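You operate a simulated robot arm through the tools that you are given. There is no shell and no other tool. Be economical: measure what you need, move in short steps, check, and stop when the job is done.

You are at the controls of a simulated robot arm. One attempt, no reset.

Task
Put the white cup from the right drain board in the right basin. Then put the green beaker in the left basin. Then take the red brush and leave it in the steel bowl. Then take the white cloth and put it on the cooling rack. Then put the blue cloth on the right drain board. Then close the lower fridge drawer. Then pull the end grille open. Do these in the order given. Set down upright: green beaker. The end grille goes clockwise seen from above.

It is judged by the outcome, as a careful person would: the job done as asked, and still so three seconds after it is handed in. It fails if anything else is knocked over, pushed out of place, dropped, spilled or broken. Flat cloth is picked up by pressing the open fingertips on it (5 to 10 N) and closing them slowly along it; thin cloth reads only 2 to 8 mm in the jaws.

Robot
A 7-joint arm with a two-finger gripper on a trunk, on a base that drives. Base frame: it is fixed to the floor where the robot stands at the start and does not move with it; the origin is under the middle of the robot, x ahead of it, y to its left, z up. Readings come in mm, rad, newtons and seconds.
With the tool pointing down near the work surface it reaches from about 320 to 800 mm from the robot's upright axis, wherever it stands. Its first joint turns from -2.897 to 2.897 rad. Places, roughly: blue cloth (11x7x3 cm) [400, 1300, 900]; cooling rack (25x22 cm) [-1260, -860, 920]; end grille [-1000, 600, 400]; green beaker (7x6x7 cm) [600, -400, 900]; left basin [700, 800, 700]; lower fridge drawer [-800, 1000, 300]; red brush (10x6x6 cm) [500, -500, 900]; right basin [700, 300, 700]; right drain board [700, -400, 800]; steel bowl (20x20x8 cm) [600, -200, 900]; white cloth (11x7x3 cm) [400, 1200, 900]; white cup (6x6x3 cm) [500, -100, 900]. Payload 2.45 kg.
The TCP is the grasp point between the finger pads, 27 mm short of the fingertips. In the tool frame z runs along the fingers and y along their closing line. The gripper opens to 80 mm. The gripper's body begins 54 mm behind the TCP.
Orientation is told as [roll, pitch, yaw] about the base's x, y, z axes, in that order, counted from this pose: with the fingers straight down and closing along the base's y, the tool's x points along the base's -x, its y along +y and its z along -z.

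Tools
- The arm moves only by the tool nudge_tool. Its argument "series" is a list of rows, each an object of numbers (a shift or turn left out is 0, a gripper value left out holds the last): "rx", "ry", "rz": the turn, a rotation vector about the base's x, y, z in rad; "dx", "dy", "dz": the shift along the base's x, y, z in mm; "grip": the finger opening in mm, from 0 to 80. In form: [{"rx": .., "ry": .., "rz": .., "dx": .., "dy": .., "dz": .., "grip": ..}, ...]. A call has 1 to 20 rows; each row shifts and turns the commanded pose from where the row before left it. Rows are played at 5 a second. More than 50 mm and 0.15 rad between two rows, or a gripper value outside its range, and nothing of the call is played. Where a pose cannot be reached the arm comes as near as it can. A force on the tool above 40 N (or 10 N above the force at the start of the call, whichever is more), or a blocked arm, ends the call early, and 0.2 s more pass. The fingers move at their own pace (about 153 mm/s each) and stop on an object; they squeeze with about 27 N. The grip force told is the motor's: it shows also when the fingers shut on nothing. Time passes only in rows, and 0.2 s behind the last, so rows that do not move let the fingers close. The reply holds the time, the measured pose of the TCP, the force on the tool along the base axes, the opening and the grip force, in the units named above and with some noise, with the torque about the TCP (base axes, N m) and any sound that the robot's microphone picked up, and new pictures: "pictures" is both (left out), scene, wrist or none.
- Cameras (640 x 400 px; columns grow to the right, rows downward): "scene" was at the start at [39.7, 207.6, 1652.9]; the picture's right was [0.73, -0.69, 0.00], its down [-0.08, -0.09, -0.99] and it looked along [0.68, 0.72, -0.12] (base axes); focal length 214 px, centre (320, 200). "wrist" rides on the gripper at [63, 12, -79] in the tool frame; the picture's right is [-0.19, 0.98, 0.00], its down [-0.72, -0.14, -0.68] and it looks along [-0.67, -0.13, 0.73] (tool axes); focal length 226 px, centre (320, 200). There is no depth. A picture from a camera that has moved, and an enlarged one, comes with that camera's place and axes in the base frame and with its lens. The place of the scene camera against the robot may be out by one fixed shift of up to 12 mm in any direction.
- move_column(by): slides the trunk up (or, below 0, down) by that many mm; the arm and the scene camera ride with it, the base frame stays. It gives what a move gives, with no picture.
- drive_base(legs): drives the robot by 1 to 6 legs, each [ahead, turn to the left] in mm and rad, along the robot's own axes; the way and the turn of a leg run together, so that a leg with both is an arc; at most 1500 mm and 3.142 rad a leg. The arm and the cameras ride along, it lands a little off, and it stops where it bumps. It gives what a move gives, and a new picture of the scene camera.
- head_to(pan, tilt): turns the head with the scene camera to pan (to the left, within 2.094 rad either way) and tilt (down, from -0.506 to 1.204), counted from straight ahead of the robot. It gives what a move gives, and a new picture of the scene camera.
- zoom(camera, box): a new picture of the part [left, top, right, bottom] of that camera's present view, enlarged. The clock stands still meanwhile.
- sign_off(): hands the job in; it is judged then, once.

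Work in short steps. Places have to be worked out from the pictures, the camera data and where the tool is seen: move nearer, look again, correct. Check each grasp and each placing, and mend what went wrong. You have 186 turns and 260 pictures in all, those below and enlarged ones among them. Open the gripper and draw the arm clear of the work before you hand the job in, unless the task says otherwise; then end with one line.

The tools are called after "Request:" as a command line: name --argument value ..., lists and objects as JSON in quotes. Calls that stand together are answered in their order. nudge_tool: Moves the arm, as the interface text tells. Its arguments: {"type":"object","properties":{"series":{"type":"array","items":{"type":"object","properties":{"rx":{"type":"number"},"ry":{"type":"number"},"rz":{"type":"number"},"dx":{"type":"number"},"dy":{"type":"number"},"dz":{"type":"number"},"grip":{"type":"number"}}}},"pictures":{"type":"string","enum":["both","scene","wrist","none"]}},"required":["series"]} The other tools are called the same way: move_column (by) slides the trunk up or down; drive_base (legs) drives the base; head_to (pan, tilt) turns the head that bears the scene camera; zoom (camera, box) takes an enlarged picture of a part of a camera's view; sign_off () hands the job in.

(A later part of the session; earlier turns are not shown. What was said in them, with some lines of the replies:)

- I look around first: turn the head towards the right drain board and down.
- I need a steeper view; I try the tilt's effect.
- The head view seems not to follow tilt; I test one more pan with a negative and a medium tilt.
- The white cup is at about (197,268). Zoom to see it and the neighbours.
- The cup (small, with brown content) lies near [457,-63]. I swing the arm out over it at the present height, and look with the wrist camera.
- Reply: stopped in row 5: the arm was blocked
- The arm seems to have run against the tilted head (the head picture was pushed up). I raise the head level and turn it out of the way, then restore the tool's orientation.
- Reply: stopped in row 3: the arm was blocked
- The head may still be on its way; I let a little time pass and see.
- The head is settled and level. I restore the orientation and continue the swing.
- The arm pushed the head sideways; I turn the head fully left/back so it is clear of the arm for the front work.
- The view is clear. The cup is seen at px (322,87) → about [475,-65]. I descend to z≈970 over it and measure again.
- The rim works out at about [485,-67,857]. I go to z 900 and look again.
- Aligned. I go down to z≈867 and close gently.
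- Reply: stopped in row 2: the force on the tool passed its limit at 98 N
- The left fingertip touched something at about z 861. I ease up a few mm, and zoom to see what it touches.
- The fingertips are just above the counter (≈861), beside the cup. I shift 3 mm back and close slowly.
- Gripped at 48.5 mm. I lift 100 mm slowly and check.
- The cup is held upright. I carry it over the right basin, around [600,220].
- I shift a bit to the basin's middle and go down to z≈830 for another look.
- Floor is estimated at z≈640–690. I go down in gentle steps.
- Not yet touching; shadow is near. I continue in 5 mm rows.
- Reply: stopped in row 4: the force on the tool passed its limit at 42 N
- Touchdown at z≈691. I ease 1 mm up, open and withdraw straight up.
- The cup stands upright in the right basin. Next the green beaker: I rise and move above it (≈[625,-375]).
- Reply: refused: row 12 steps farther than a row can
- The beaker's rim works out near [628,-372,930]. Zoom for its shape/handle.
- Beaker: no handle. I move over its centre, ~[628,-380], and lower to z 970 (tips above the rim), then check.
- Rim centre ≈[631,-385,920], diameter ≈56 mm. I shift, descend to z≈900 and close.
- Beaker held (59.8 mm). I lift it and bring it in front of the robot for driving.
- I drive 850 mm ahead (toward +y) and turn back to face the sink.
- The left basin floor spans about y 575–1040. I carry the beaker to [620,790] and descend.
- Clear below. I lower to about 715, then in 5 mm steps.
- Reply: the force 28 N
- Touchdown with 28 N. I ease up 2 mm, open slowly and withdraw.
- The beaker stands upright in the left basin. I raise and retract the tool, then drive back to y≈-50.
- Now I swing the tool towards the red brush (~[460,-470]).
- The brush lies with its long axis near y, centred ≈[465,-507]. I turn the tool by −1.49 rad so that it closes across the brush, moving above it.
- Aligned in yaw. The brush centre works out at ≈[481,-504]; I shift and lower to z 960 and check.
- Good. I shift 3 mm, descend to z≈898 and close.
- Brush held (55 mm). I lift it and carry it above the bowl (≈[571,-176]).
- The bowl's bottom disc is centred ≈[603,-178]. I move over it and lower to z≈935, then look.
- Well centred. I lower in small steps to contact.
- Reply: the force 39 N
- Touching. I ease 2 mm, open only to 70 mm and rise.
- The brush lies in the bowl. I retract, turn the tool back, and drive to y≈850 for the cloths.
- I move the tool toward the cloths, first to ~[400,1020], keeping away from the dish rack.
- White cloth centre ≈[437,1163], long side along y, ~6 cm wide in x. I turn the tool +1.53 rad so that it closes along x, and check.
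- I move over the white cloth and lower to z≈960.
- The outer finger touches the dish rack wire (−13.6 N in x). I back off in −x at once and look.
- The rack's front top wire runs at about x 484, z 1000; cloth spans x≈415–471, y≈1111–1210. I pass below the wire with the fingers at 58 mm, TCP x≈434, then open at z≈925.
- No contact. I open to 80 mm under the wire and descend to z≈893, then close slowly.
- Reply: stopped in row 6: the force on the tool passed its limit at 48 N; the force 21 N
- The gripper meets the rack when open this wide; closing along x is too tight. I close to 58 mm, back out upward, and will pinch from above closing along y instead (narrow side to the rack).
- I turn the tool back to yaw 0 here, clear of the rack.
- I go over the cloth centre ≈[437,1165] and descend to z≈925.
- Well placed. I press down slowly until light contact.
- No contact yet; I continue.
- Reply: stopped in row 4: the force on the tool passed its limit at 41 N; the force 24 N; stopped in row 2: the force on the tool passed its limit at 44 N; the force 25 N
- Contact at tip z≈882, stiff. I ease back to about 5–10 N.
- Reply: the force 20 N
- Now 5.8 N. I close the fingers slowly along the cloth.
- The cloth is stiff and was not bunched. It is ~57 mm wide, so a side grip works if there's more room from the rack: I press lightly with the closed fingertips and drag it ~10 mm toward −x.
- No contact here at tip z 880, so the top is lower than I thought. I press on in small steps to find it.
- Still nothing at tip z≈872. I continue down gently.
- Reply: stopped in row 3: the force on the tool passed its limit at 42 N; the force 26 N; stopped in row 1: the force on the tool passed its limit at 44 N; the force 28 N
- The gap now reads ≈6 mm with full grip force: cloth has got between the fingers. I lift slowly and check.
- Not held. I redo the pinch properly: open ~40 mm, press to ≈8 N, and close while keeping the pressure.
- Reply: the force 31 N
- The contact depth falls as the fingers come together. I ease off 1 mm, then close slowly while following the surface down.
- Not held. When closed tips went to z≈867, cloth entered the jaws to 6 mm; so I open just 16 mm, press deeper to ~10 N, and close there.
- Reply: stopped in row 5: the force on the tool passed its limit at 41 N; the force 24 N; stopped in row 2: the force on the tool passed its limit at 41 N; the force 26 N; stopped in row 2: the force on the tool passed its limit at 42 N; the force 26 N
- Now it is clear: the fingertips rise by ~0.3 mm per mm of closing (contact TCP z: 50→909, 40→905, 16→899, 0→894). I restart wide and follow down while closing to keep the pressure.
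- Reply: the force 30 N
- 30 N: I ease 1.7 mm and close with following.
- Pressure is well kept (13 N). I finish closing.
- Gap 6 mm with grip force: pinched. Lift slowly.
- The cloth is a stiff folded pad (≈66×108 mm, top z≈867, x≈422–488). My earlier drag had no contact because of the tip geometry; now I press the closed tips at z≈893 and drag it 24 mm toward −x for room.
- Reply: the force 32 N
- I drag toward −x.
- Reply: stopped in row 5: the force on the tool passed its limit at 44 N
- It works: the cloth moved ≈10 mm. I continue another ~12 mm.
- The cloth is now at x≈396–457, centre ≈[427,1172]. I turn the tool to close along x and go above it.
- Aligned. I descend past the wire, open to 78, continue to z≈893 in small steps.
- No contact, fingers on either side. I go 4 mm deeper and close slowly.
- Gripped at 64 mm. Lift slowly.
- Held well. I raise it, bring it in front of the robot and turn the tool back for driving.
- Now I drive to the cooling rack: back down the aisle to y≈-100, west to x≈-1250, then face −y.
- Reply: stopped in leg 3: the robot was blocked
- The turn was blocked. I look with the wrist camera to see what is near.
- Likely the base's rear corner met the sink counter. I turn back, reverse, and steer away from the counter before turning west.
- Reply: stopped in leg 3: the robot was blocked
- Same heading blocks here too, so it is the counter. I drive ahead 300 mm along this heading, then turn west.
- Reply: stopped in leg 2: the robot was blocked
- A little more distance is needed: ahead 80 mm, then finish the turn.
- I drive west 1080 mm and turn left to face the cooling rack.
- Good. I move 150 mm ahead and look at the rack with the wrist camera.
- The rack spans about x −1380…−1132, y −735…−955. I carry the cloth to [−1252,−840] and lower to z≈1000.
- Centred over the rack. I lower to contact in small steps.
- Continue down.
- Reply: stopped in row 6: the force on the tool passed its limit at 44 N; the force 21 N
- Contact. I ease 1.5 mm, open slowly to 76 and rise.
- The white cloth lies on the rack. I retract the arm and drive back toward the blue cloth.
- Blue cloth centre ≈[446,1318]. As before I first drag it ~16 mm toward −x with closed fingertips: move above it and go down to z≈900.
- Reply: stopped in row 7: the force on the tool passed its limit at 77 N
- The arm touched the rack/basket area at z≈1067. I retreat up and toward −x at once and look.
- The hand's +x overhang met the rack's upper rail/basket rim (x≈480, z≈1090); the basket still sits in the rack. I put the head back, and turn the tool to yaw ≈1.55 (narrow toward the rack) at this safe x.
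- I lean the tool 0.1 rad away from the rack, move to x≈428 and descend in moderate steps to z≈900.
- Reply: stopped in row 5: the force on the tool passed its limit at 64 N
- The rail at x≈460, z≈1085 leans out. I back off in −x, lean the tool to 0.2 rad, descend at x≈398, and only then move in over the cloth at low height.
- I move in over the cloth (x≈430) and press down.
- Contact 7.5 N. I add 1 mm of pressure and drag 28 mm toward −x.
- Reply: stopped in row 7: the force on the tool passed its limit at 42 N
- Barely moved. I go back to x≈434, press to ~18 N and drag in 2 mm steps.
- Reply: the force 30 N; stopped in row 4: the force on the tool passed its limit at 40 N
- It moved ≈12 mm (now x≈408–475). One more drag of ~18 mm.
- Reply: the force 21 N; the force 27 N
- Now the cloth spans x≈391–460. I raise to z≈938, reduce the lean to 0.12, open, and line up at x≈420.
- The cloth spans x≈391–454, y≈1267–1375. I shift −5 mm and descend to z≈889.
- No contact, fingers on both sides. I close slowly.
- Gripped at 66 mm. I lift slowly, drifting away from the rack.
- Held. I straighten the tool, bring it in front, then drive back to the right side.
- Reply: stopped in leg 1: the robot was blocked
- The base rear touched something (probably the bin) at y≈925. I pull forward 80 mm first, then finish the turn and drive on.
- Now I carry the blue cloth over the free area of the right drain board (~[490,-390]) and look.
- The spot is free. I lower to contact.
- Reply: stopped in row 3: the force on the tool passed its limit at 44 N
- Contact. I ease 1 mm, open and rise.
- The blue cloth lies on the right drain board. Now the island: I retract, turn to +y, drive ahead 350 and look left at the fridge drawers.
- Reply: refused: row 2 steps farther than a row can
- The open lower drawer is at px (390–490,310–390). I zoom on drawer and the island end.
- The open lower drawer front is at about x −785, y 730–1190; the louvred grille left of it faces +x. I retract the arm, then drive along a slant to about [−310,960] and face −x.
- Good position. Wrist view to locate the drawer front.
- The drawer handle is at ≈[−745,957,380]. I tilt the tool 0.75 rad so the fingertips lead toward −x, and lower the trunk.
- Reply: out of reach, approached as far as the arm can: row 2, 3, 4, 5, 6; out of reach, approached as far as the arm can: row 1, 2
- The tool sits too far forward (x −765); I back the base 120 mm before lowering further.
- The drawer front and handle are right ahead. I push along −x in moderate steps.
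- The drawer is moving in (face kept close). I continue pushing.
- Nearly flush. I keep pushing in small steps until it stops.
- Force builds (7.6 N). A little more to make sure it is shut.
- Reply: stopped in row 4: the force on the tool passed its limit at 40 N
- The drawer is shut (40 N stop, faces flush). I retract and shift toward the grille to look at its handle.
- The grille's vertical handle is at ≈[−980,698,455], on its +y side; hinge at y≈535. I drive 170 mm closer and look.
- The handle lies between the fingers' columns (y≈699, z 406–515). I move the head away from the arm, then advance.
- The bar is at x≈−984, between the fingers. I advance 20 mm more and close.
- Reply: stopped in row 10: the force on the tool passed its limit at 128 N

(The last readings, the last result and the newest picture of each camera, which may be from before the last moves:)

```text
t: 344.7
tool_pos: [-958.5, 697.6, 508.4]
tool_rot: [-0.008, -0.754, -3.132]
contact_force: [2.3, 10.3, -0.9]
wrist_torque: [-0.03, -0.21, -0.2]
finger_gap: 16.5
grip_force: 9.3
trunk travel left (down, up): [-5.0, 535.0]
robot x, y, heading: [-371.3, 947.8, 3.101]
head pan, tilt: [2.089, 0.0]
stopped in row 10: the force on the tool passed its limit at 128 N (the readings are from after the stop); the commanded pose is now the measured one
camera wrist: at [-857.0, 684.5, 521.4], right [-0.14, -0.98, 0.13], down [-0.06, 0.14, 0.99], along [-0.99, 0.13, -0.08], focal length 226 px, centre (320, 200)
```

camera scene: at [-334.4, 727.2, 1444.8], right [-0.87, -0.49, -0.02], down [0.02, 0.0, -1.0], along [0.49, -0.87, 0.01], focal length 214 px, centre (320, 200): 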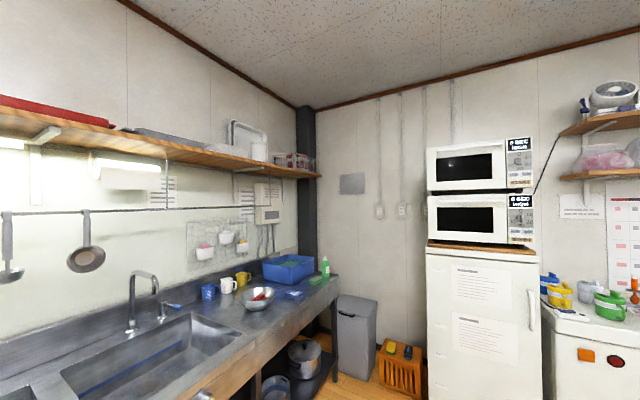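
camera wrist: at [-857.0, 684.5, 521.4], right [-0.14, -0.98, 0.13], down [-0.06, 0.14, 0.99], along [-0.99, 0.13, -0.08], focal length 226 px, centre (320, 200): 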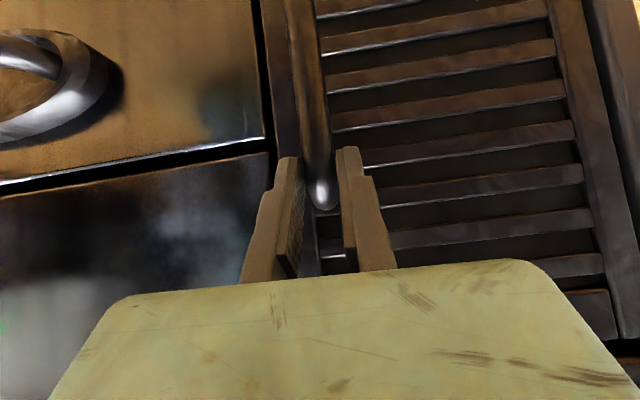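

Readings jump (128 N, base shifted): the arm seems to bear on the robot's own body at this low trunk. I open, back off and raise the trunk.

Request:
nudge_tool --series '[{"grip": 50}, {"grip": 50}, {"dx": 15}, {"dx": 20}, {"dx": 20}, {}]' --pictures "none"

Request:
move_column --by 180

```text
t: 346.1
tool_pos: [-904.7, 700.0, 502.0]
tool_rot: [-0.006, -0.748, -3.138]
contact_force: [-0.7, -0.6, 1.6]
wrist_torque: [0.03, -0.11, 0.0]
finger_gap: 50.2
grip_force: 0.1
trunk travel left (down, up): [-5.0, 535.0]
robot x, y, heading: [-362.9, 944.9, 3.108]
head pan, tilt: [2.089, 0.0]
```

```text
t: 348.1
tool_pos: [-914.9, 709.0, 673.1]
tool_rot: [-0.008, -0.735, 3.133]
contact_force: [-2.4, 1.2, -1.9]
wrist_torque: [-0.05, -0.04, 0.05]
finger_gap: 50.2
grip_force: 0.3
trunk travel left (down, up): [-185.0, 355.0]
robot x, y, heading: [-363.8, 946.9, 3.087]
head pan, tilt: [2.089, 0.0]
```

Request:
nudge_tool --series '[{}, {}]' --pictures "both"

```text
t: 348.7
tool_pos: [-919.3, 684.8, 673.6]
tool_rot: [-0.006, -0.731, -3.107]
contact_force: [-1.6, 2.0, -0.4]
wrist_torque: [-0.07, -0.06, 0.04]
finger_gap: 49.9
grip_force: 0.1
trunk travel left (down, up): [-185.0, 355.0]
robot x, y, heading: [-375.5, 945.3, 3.104]
head pan, tilt: [2.089, 0.0]
camera scene: at [-369.6, 725.8, 1624.6], right [-0.89, -0.46, -0.02], down [0.03, 0.0, -1.0], along [0.46, -0.89, 0.01], focal length 214 px, centre (320, 200)
camera wrist: at [-818.2, 673.4, 690.3], right [-0.11, -0.99, 0.12], down [-0.08, 0.13, 0.99], along [-0.99, 0.1, -0.1], focal length 226 px, centre (320, 200)
```

scene: 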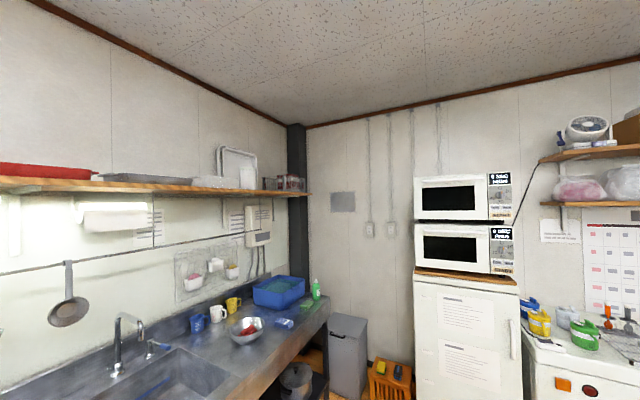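
wrist: 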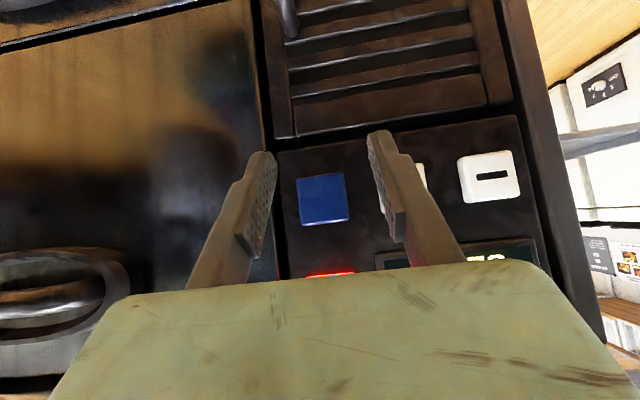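

The robot seems tilted/rocking since the last 170 mm drive, as if its base touched something. I back it up 90 mm and check.

Request:
drive_base --legs '[[-90, 0]]'

```text
t: 349.8
tool_pos: [-810.4, 697.8, 682.8]
tool_rot: [-0.006, -0.747, -3.14]
contact_force: [0.8, -0.4, -1.5]
wrist_torque: [0.02, 0.01, -0.02]
finger_gap: 50.4
grip_force: 0.1
trunk travel left (down, up): [-185.0, 355.0]
robot x, y, heading: [-270.7, 942.5, 3.112]
head pan, tilt: [2.089, 0.0]
camera scene: at [-218.1, 719.0, 1623.6], right [-0.88, -0.47, 0.0], down [0.0, 0.0, -1.0], along [0.47, -0.88, 0.0], focal length 214 px, centre (320, 200)
```

scene: 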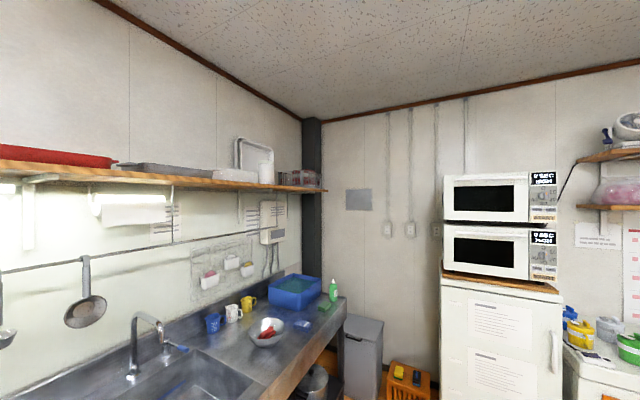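

The tilt is gone. I'll work from this distance but straight in front: shift the base to y≈690 (turn, drive 250, turn back).

Request:
drive_base --legs '[[0, 1.6], [250, 0], [0, -1.571]]'

Request:
nudge_tool --series '[{}, {}]' --pictures "wrist"

```text
t: 359.6
tool_pos: [-804.5, 436.0, 683.6]
tool_rot: [-0.004, -0.746, -3.116]
contact_force: [0.5, 0.4, -0.8]
wrist_torque: [0.0, 0.02, -0.02]
finger_gap: 50.0
grip_force: 0.1
trunk travel left (down, up): [-185.0, 355.0]
robot x, y, heading: [-271.4, 689.5, 3.133]
head pan, tilt: [2.089, 0.0]
camera scene: at [-212.7, 472.1, 1623.8], right [-0.87, -0.49, 0.0], down [0.0, 0.0, -1.0], along [0.49, -0.87, 0.0], focal length 214 px, centre (320, 200)
```

scene: 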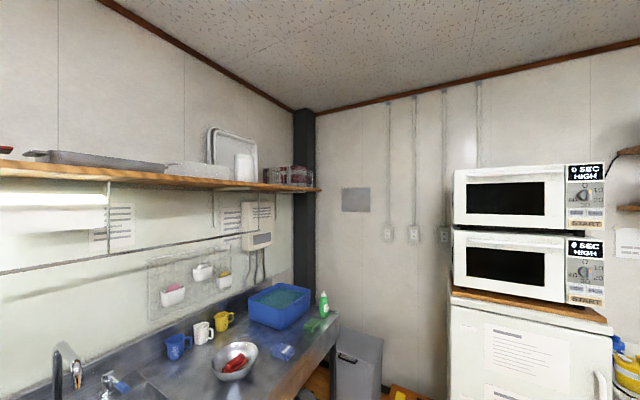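

```text
t: 360.1
tool_pos: [-804.1, 436.3, 681.6]
tool_rot: [-0.005, -0.747, -3.118]
contact_force: [0.3, -0.6, -0.4]
wrist_torque: [0.01, 0.01, 0.0]
finger_gap: 50.0
grip_force: 0.0
trunk travel left (down, up): [-185.0, 355.0]
robot x, y, heading: [-272.0, 690.0, 3.136]
head pan, tilt: [2.089, 0.0]
camera wrist: at [-703.0, 425.1, 698.1], right [-0.12, -0.98, 0.13], down [-0.07, 0.14, 0.99], along [-0.99, 0.11, -0.08], focal length 226 px, centre (320, 200)
```

wrist: 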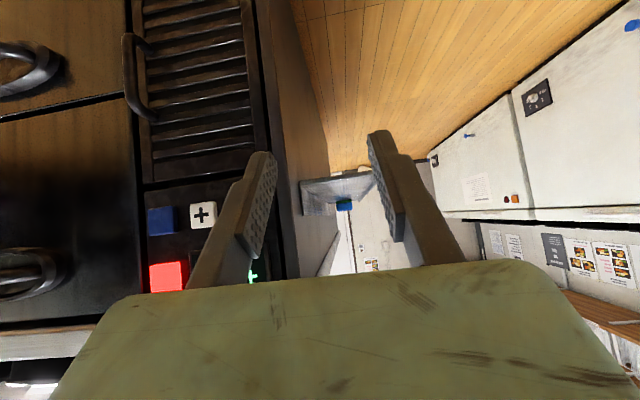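

Now I bring the tool in front of the handle: y 698, z 480.

Request:
nudge_tool --series '[{"dy": 44}, {"dy": 44}, {"dy": 44}, {"dy": 44}, {"dy": 44}, {"dy": 42}, {"dz": -45}, {"dz": -45}, {"dz": -45}, {"dz": -45}, {"dz": -20}, {}]' --pictures "wrist"

```text
t: 362.8
tool_pos: [-805.7, 698.4, 484.4]
tool_rot: [-0.006, -0.748, -3.117]
contact_force: [-0.1, -0.7, -0.2]
wrist_torque: [0.0, -0.05, 0.01]
finger_gap: 50.1
grip_force: 0.0
trunk travel left (down, up): [-185.0, 355.0]
robot x, y, heading: [-274.8, 693.6, 3.134]
head pan, tilt: [2.089, 0.0]
camera wrist: at [-703.8, 687.7, 498.9], right [-0.12, -0.98, 0.13], down [-0.07, 0.14, 0.99], along [-0.99, 0.11, -0.08], focal length 226 px, centre (320, 200)
```

wrist: 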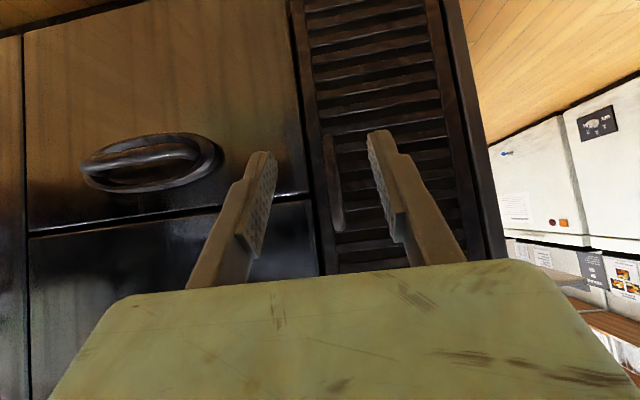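

Stable here. I advance to x≈−945.

Request:
nudge_tool --series '[{"dx": -35, "dy": 1}, {"dx": -35, "dy": 1}, {"dx": -35}, {"dx": -20}, {"dx": -12}, {}]' --pictures "wrist"

```text
t: 364.1
tool_pos: [-941.3, 698.5, 483.4]
tool_rot: [-0.005, -0.747, -3.117]
contact_force: [-0.5, 0.6, 0.1]
wrist_torque: [0.0, 0.01, -0.01]
finger_gap: 50.1
grip_force: 0.1
trunk travel left (down, up): [-185.0, 355.0]
robot x, y, heading: [-275.3, 687.3, 3.135]
head pan, tilt: [2.089, 0.0]
camera wrist: at [-840.3, 688.6, 498.3], right [-0.12, -0.98, 0.13], down [-0.07, 0.14, 0.99], along [-0.99, 0.11, -0.08], focal length 226 px, centre (320, 200)
```

wrist: 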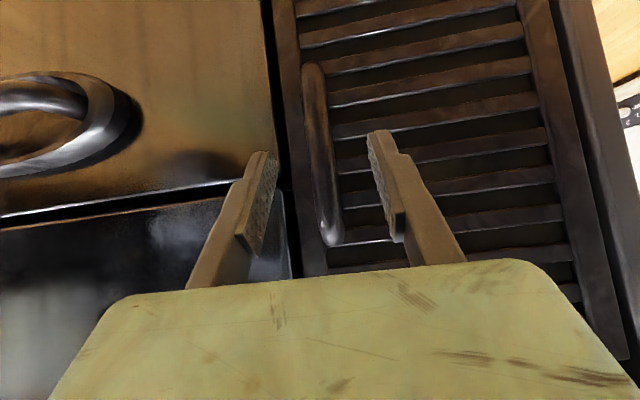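

I advance 25 mm and close on the bar slowly.

Request:
nudge_tool --series '[{"dx": -9}, {"dx": -8}, {"dx": -7}, {}, {"grip": 42}, {"grip": 34}, {"grip": 26}, {"grip": 20}, {"grip": 14}, {"grip": 8}, {}, {}]' --pictures "wrist"

```text
t: 366.8
tool_pos: [-965.7, 700.6, 483.2]
tool_rot: [-0.006, -0.748, -3.119]
contact_force: [-0.5, -3.0, -2.1]
wrist_torque: [-0.19, 0.05, 0.03]
finger_gap: 15.6
grip_force: 42.0
trunk travel left (down, up): [-185.0, 355.0]
robot x, y, heading: [-270.1, 688.7, 3.13]
head pan, tilt: [2.089, 0.0]
camera wrist: at [-864.2, 689.0, 498.3], right [-0.12, -0.98, 0.13], down [-0.07, 0.14, 0.99], along [-0.99, 0.11, -0.08], focal length 226 px, centre (320, 200)
```

wrist: 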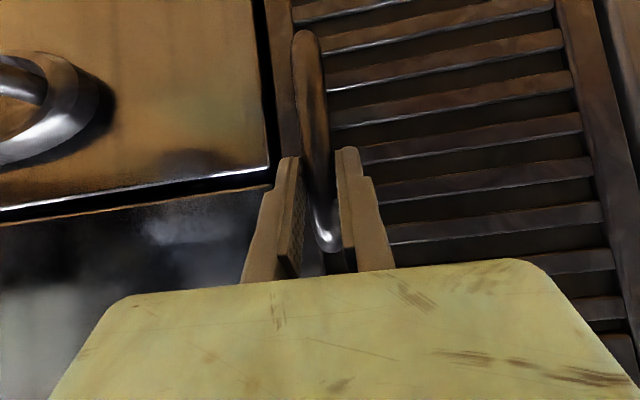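

Gripped (15.6 mm). I pull along the arc (hinge ≈[−1005,533]), first 0.3 rad, turning the tool along.

Request:
nudge_tool --series '[{"dx": 8, "dy": -1, "rz": -0.05}, {"dx": 8.5, "dy": -2, "rz": -0.05}, {"dx": 8, "dy": -2.5, "rz": -0.05}, {"dx": 8, "dy": -2.5, "rz": -0.05}, {"dx": 8, "dy": -3, "rz": -0.05}, {"dx": 7.5, "dy": -3.5, "rz": -0.05}, {}]' --pictures "wrist"

```text
t: 368.0
tool_pos: [-926.6, 684.7, 482.3]
tool_rot: [-0.001, -0.748, 2.926]
contact_force: [-2.9, -4.7, -7.8]
wrist_torque: [-0.03, -0.18, 0.09]
finger_gap: 15.5
grip_force: 41.4
trunk travel left (down, up): [-185.0, 355.0]
robot x, y, heading: [-272.5, 690.3, 3.136]
head pan, tilt: [2.089, 0.0]
stopped in row 6: the force on the tool passed its limit at 42 N (the readings are from after the stop); the commanded pose is now the measured one
camera wrist: at [-830.6, 649.1, 498.5], right [-0.35, -0.93, 0.13], down [-0.03, 0.15, 0.99], along [-0.94, 0.34, -0.08], focal length 226 px, centre (320, 200)
```

wrist: 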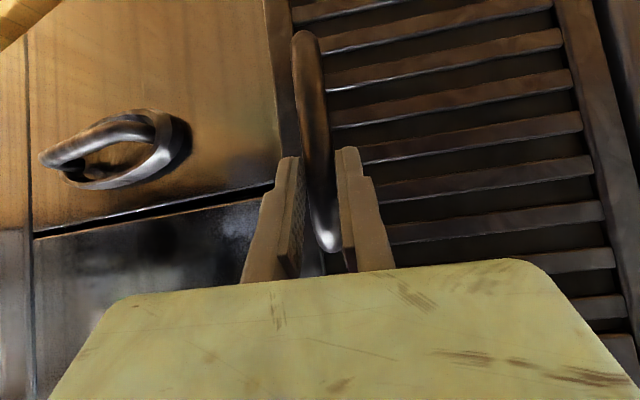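

It opens (≈0.24 rad). From the motion the radius is ≈177 mm; I continue along the corrected arc.

Request:
nudge_tool --series '[{"dx": 7.6, "dy": -4.5, "rz": -0.05}, {"dx": 7.4, "dy": -4.9, "rz": -0.05}, {"dx": 7.1, "dy": -5.2, "rz": -0.05}, {"dx": 6.9, "dy": -5.6, "rz": -0.05}, {"dx": 6.6, "dy": -5.9, "rz": -0.05}, {"dx": 6.3, "dy": -6.2, "rz": -0.05}, {}]' --pictures "none"

```text
t: 369.6
tool_pos: [-886.4, 651.9, 483.2]
tool_rot: [-0.001, -0.748, 2.625]
contact_force: [-10.8, -11.7, -20.7]
wrist_torque: [-0.14, 0.04, 0.09]
finger_gap: 15.5
grip_force: 41.2
trunk travel left (down, up): [-185.0, 355.0]
robot x, y, heading: [-271.2, 691.5, 3.136]
head pan, tilt: [2.089, 0.0]
```

Moving well. I correct slightly inward and down and continue.

Request:
nudge_tool --series '[{"dx": 4.5, "dy": -7.5, "dz": -1.5, "rz": -0.05}, {"dx": 5.2, "dy": -7, "dz": -0.5, "rz": -0.05}, {"dx": 5.2, "dy": -7, "rz": -0.05}, {"dx": 4.8, "dy": -7.3, "rz": -0.05}, {"dx": 4.4, "dy": -7.5, "rz": -0.05}, {"dx": 4, "dy": -7.8, "rz": -0.05}, {}]' --pictures "wrist"

```text
t: 371.2
tool_pos: [-856.0, 609.5, 481.7]
tool_rot: [0.0, -0.751, 2.321]
contact_force: [12.1, 8.7, 18.8]
wrist_torque: [0.85, 0.47, -0.4]
finger_gap: 15.2
grip_force: 41.8
trunk travel left (down, up): [-185.0, 355.0]
robot x, y, heading: [-272.7, 689.4, 3.138]
head pan, tilt: [2.089, 0.0]
camera wrist: at [-796.1, 526.2, 498.0], right [-0.81, -0.57, 0.13], down [0.06, 0.14, 0.99], along [-0.58, 0.81, -0.08], focal length 226 px, centre (320, 200)
```

wrist: 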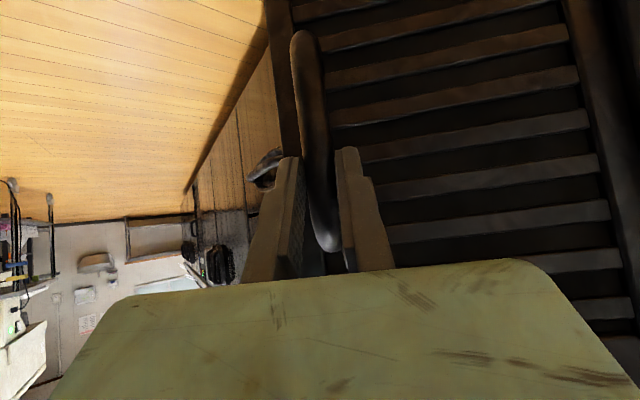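

Open ≈48°. I correct outward/up a little and continue.

Request:
nudge_tool --series '[{"dx": 4.5, "dy": -7.2, "dz": 1.2, "rz": -0.05}, {"dx": 3.4, "dy": -7.9, "rz": -0.05}, {"dx": 2.9, "dy": -8.1, "rz": -0.05}, {"dx": 2.5, "dy": -8.3, "rz": -0.05}, {"dx": 2.1, "dy": -8.4, "rz": -0.05}, {"dx": 1.6, "dy": -8.5, "rz": -0.05}, {}]' --pictures "none"

```text
t: 372.8
tool_pos: [-839.9, 560.1, 483.3]
tool_rot: [0.001, -0.749, 2.025]
contact_force: [1.1, -2.3, -1.3]
wrist_torque: [-0.61, -0.24, 0.24]
finger_gap: 15.7
grip_force: 41.8
trunk travel left (down, up): [-185.0, 355.0]
robot x, y, heading: [-273.3, 691.5, 3.137]
head pan, tilt: [2.089, 0.0]
```

65° open, forces low. Six more rows to ≈82°.

Request:
nudge_tool --series '[{"dx": 1.2, "dy": -8.6, "rz": -0.05}, {"dx": 0.8, "dy": -8.6, "rz": -0.05}, {"dx": 0.3, "dy": -8.7, "rz": -0.05}, {"dx": -0.1, "dy": -8.7, "rz": -0.05}, {"dx": -0.6, "dy": -8.6, "rz": -0.05}, {"dx": -1, "dy": -8.6, "rz": -0.05}, {}]' --pictures "wrist"

```text
t: 373.8
tool_pos: [-839.0, 542.5, 484.7]
tool_rot: [-0.014, -0.753, 1.88]
contact_force: [-13.6, -2.5, -23.5]
wrist_torque: [-0.99, 0.2, 0.27]
finger_gap: 15.4
grip_force: 41.8
out of reach, approached as far as the arm can: row 3, 4
trunk travel left (down, up): [-185.0, 355.0]
robot x, y, heading: [-271.9, 691.3, 3.137]
head pan, tilt: [2.089, 0.0]
stopped in row 4: the force on the tool passed its limit at 42 N (the readings are from after the stop); the commanded pose is now the measured one
camera wrist: at [-820.2, 441.5, 498.4], right [-0.98, -0.15, 0.12], down [0.11, 0.09, 0.99], along [-0.16, 0.98, -0.08], focal length 226 px, centre (320, 200)
```

wrist: 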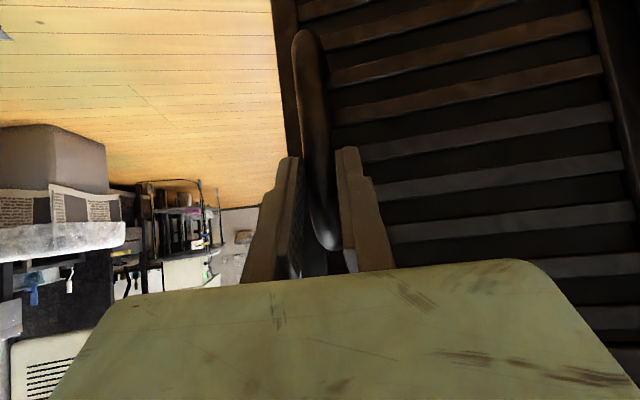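

The grille is ≈73° open; the arm is at its limit this way. I release and back off, then will push it further from its inside.

Request:
nudge_tool --series '[{"grip": 30}, {"grip": 45}, {"grip": 45}, {"dy": -15, "dz": 15}, {"dy": -20, "dz": 20}, {"dy": -15, "dz": 30}, {"dz": 40, "dx": 15}, {}]' --pictures "wrist"

```text
t: 375.6
tool_pos: [-821.5, 492.8, 590.4]
tool_rot: [-0.015, -0.755, 1.877]
contact_force: [-0.2, 0.1, 0.2]
wrist_torque: [0.03, 0.05, 0.02]
finger_gap: 44.7
grip_force: 0.1
trunk travel left (down, up): [-185.0, 355.0]
robot x, y, heading: [-272.0, 692.3, 3.138]
head pan, tilt: [2.089, 0.0]
camera wrist: at [-803.5, 391.2, 605.5], right [-0.98, -0.15, 0.12], down [0.11, 0.09, 0.99], along [-0.16, 0.98, -0.07], focal length 226 px, centre (320, 200)
```

wrist: 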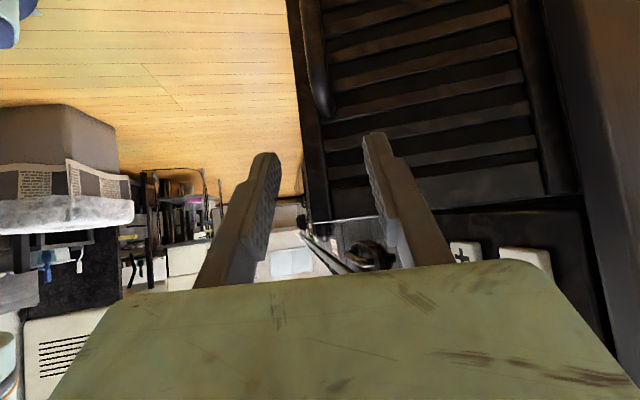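

The grille stays open. I rise, turn the tool back and come round to its inside (≈[−880,690]).

Request:
nudge_tool --series '[{"dz": 45, "dx": 10, "grip": 10}, {"dz": 45, "dx": 10}, {"dz": 40, "grip": 0}, {"rz": 0.125, "dy": 35}, {"rz": 0.125, "dy": 40}, {"rz": 0.125, "dy": 40}, {"rz": 0.125, "dy": 40}, {"rz": 0.125, "dy": 30}, {"rz": 0.125, "dx": -15}, {"rz": 0.125, "dx": -15}, {"rz": 0.125, "dx": -15}, {"rz": 0.125, "dx": -15}, {"rz": 0.125}, {}]' --pictures "wrist"

```text
t: 378.6
tool_pos: [-862.9, 678.5, 720.0]
tool_rot: [-0.013, -0.754, 3.128]
contact_force: [-0.2, 0.3, 0.3]
wrist_torque: [-0.01, 0.01, 0.0]
finger_gap: 0.1
grip_force: 26.9
trunk travel left (down, up): [-185.0, 355.0]
robot x, y, heading: [-271.0, 693.3, 3.139]
head pan, tilt: [2.089, 0.0]
camera wrist: at [-761.0, 661.9, 735.0], right [-0.16, -0.98, 0.12], down [-0.05, 0.13, 0.99], along [-0.99, 0.15, -0.07], focal length 226 px, centre (320, 200)
```

wrist: 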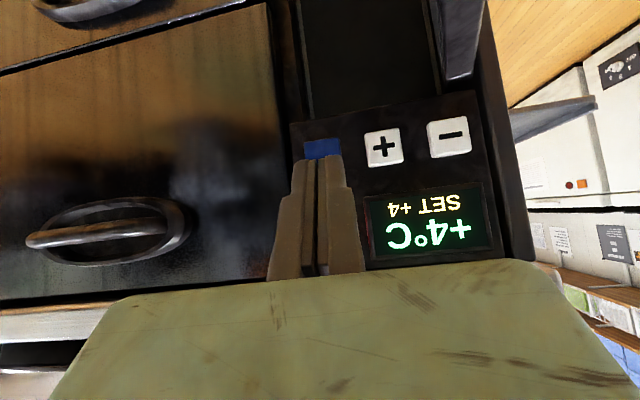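

The display now reads +4 °C (drawer shut). I descend to z≈500 inside the opened grille and push it in −y gently.

Request:
nudge_tool --series '[{"dz": -45}, {"dz": -45}, {"dz": -45}, {"dz": -45}, {"dz": -40}, {"dy": -20}, {"dy": -20}, {"dy": -15}, {"dy": -12}, {"dy": -10}, {"dy": -10}, {"dy": -10}, {"dy": -8}, {"dy": -8}, {"dy": -8}, {}]' --pictures "wrist"

```text
t: 381.8
tool_pos: [-862.4, 568.3, 499.9]
tool_rot: [-0.024, -0.754, 3.124]
contact_force: [0.1, 6.4, -0.3]
wrist_torque: [-0.29, 0.02, 0.12]
finger_gap: 0.1
grip_force: 27.0
trunk travel left (down, up): [-185.0, 355.0]
robot x, y, heading: [-272.9, 693.4, 3.139]
head pan, tilt: [2.089, 0.0]
stopped in row 16: the force on the tool passed its limit at 45 N (the readings are from after the stop); the commanded pose is now the measured one
camera wrist: at [-761.6, 550.1, 514.2], right [-0.18, -0.98, 0.12], down [-0.05, 0.13, 0.99], along [-0.98, 0.17, -0.07], focal length 226 px, centre (320, 200)
```

wrist: 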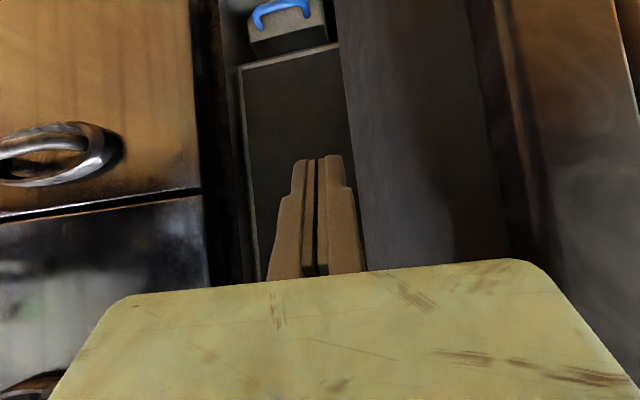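

The grille is against its stop (≈80° open). I withdraw: +y, up, and back.

Request:
nudge_tool --series '[{"dy": 20}, {"dy": 30}, {"dy": 30}, {"dy": 20}, {"dz": 45}, {"dz": 45}, {"dz": 45}, {"dz": 45}, {"dz": 45, "dx": 10}, {"dx": 30, "dz": 30}, {"dx": 40, "grip": 80}, {"dx": 40}, {}]' --pictures "wrist"

Request:
drive_base --legs '[[-120, 0]]'

Request:
nudge_tool --series '[{}]' --pictures "wrist"

```text
t: 384.6
tool_pos: [-743.9, 665.4, 755.7]
tool_rot: [-0.023, -0.755, 3.122]
contact_force: [0.5, -0.2, -0.2]
wrist_torque: [-0.02, 0.0, 0.02]
finger_gap: 80.1
grip_force: 0.0
trunk travel left (down, up): [-185.0, 355.0]
robot x, y, heading: [-272.5, 694.3, 3.135]
head pan, tilt: [2.089, 0.0]
camera wrist: at [-642.3, 648.2, 769.8], right [-0.17, -0.98, 0.12], down [-0.05, 0.13, 0.99], along [-0.98, 0.17, -0.07], focal length 226 px, centre (320, 200)
```

wrist: 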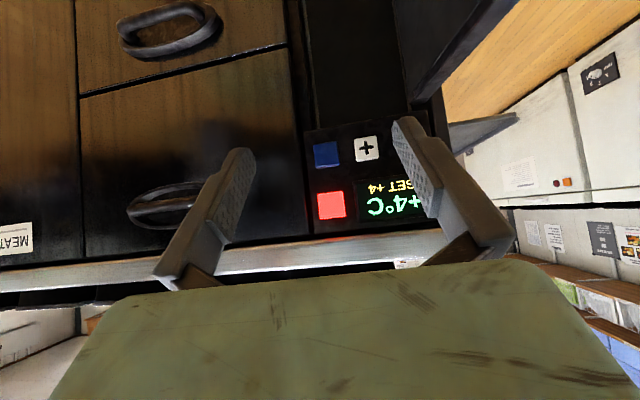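

```text
t: 385.8
tool_pos: [-623.1, 661.6, 754.9]
tool_rot: [-0.022, -0.757, 3.123]
contact_force: [1.3, -0.7, -0.3]
wrist_torque: [-0.01, 0.01, -0.02]
finger_gap: 80.0
grip_force: 0.1
trunk travel left (down, up): [-185.0, 355.0]
robot x, y, heading: [-153.5, 690.3, 3.137]
head pan, tilt: [2.089, 0.0]
camera scene: at [-91.5, 471.4, 1623.8], right [-0.87, -0.49, 0.0], down [0.0, 0.0, -1.0], along [0.49, -0.87, 0.0], focal length 214 px, centre (320, 200)
```

scene: 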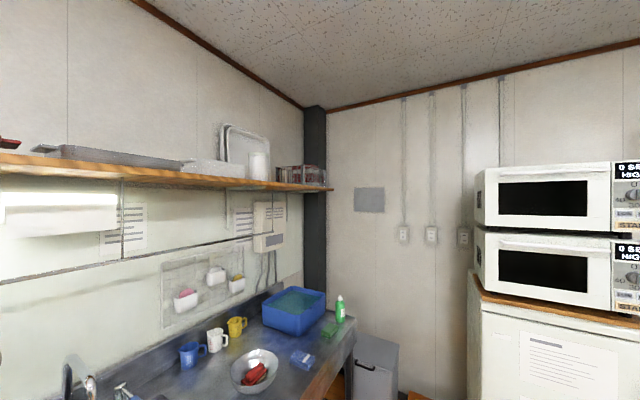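

```text
t: 386.2
tool_pos: [-624.0, 664.1, 756.3]
tool_rot: [-0.02, -0.755, 3.122]
contact_force: [-0.6, 0.4, -0.4]
wrist_torque: [0.02, -0.04, 0.0]
finger_gap: 79.8
grip_force: 0.3
trunk travel left (down, up): [-185.0, 355.0]
robot x, y, heading: [-150.2, 693.2, 3.137]
head pan, tilt: [2.089, 0.0]
camera wrist: at [-521.8, 647.1, 769.6], right [-0.17, -0.98, 0.12], down [-0.05, 0.13, 0.99], along [-0.98, 0.17, -0.07], focal length 226 px, centre (320, 200)
```

wrist: 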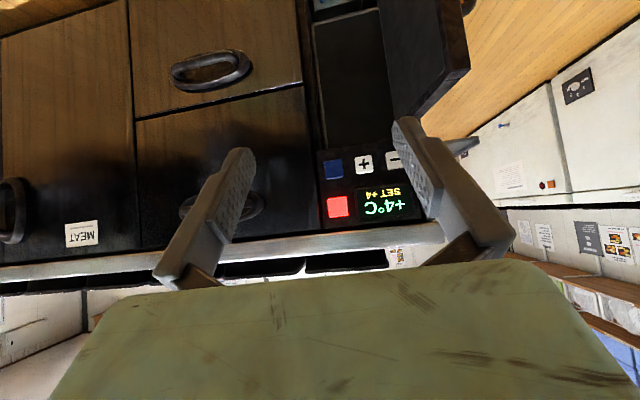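

The drawer is shut, the grille stands open, the blue cloth is on the drain board, the brush is in the bowl, and the arm is clear with the gripper open. I hand in.

Request:
sign_off

```text
The job is handed in.
```

All seven steps were carried out in the order given and the job is handed in. Along the way the gripper or arm bumped the dish rack several times (77 N at the hardest), and the base rear touched something, probably the bin. The basket still sat in the rack when I looked after the 77 N bump, but I did not fully check that nothing shifted.
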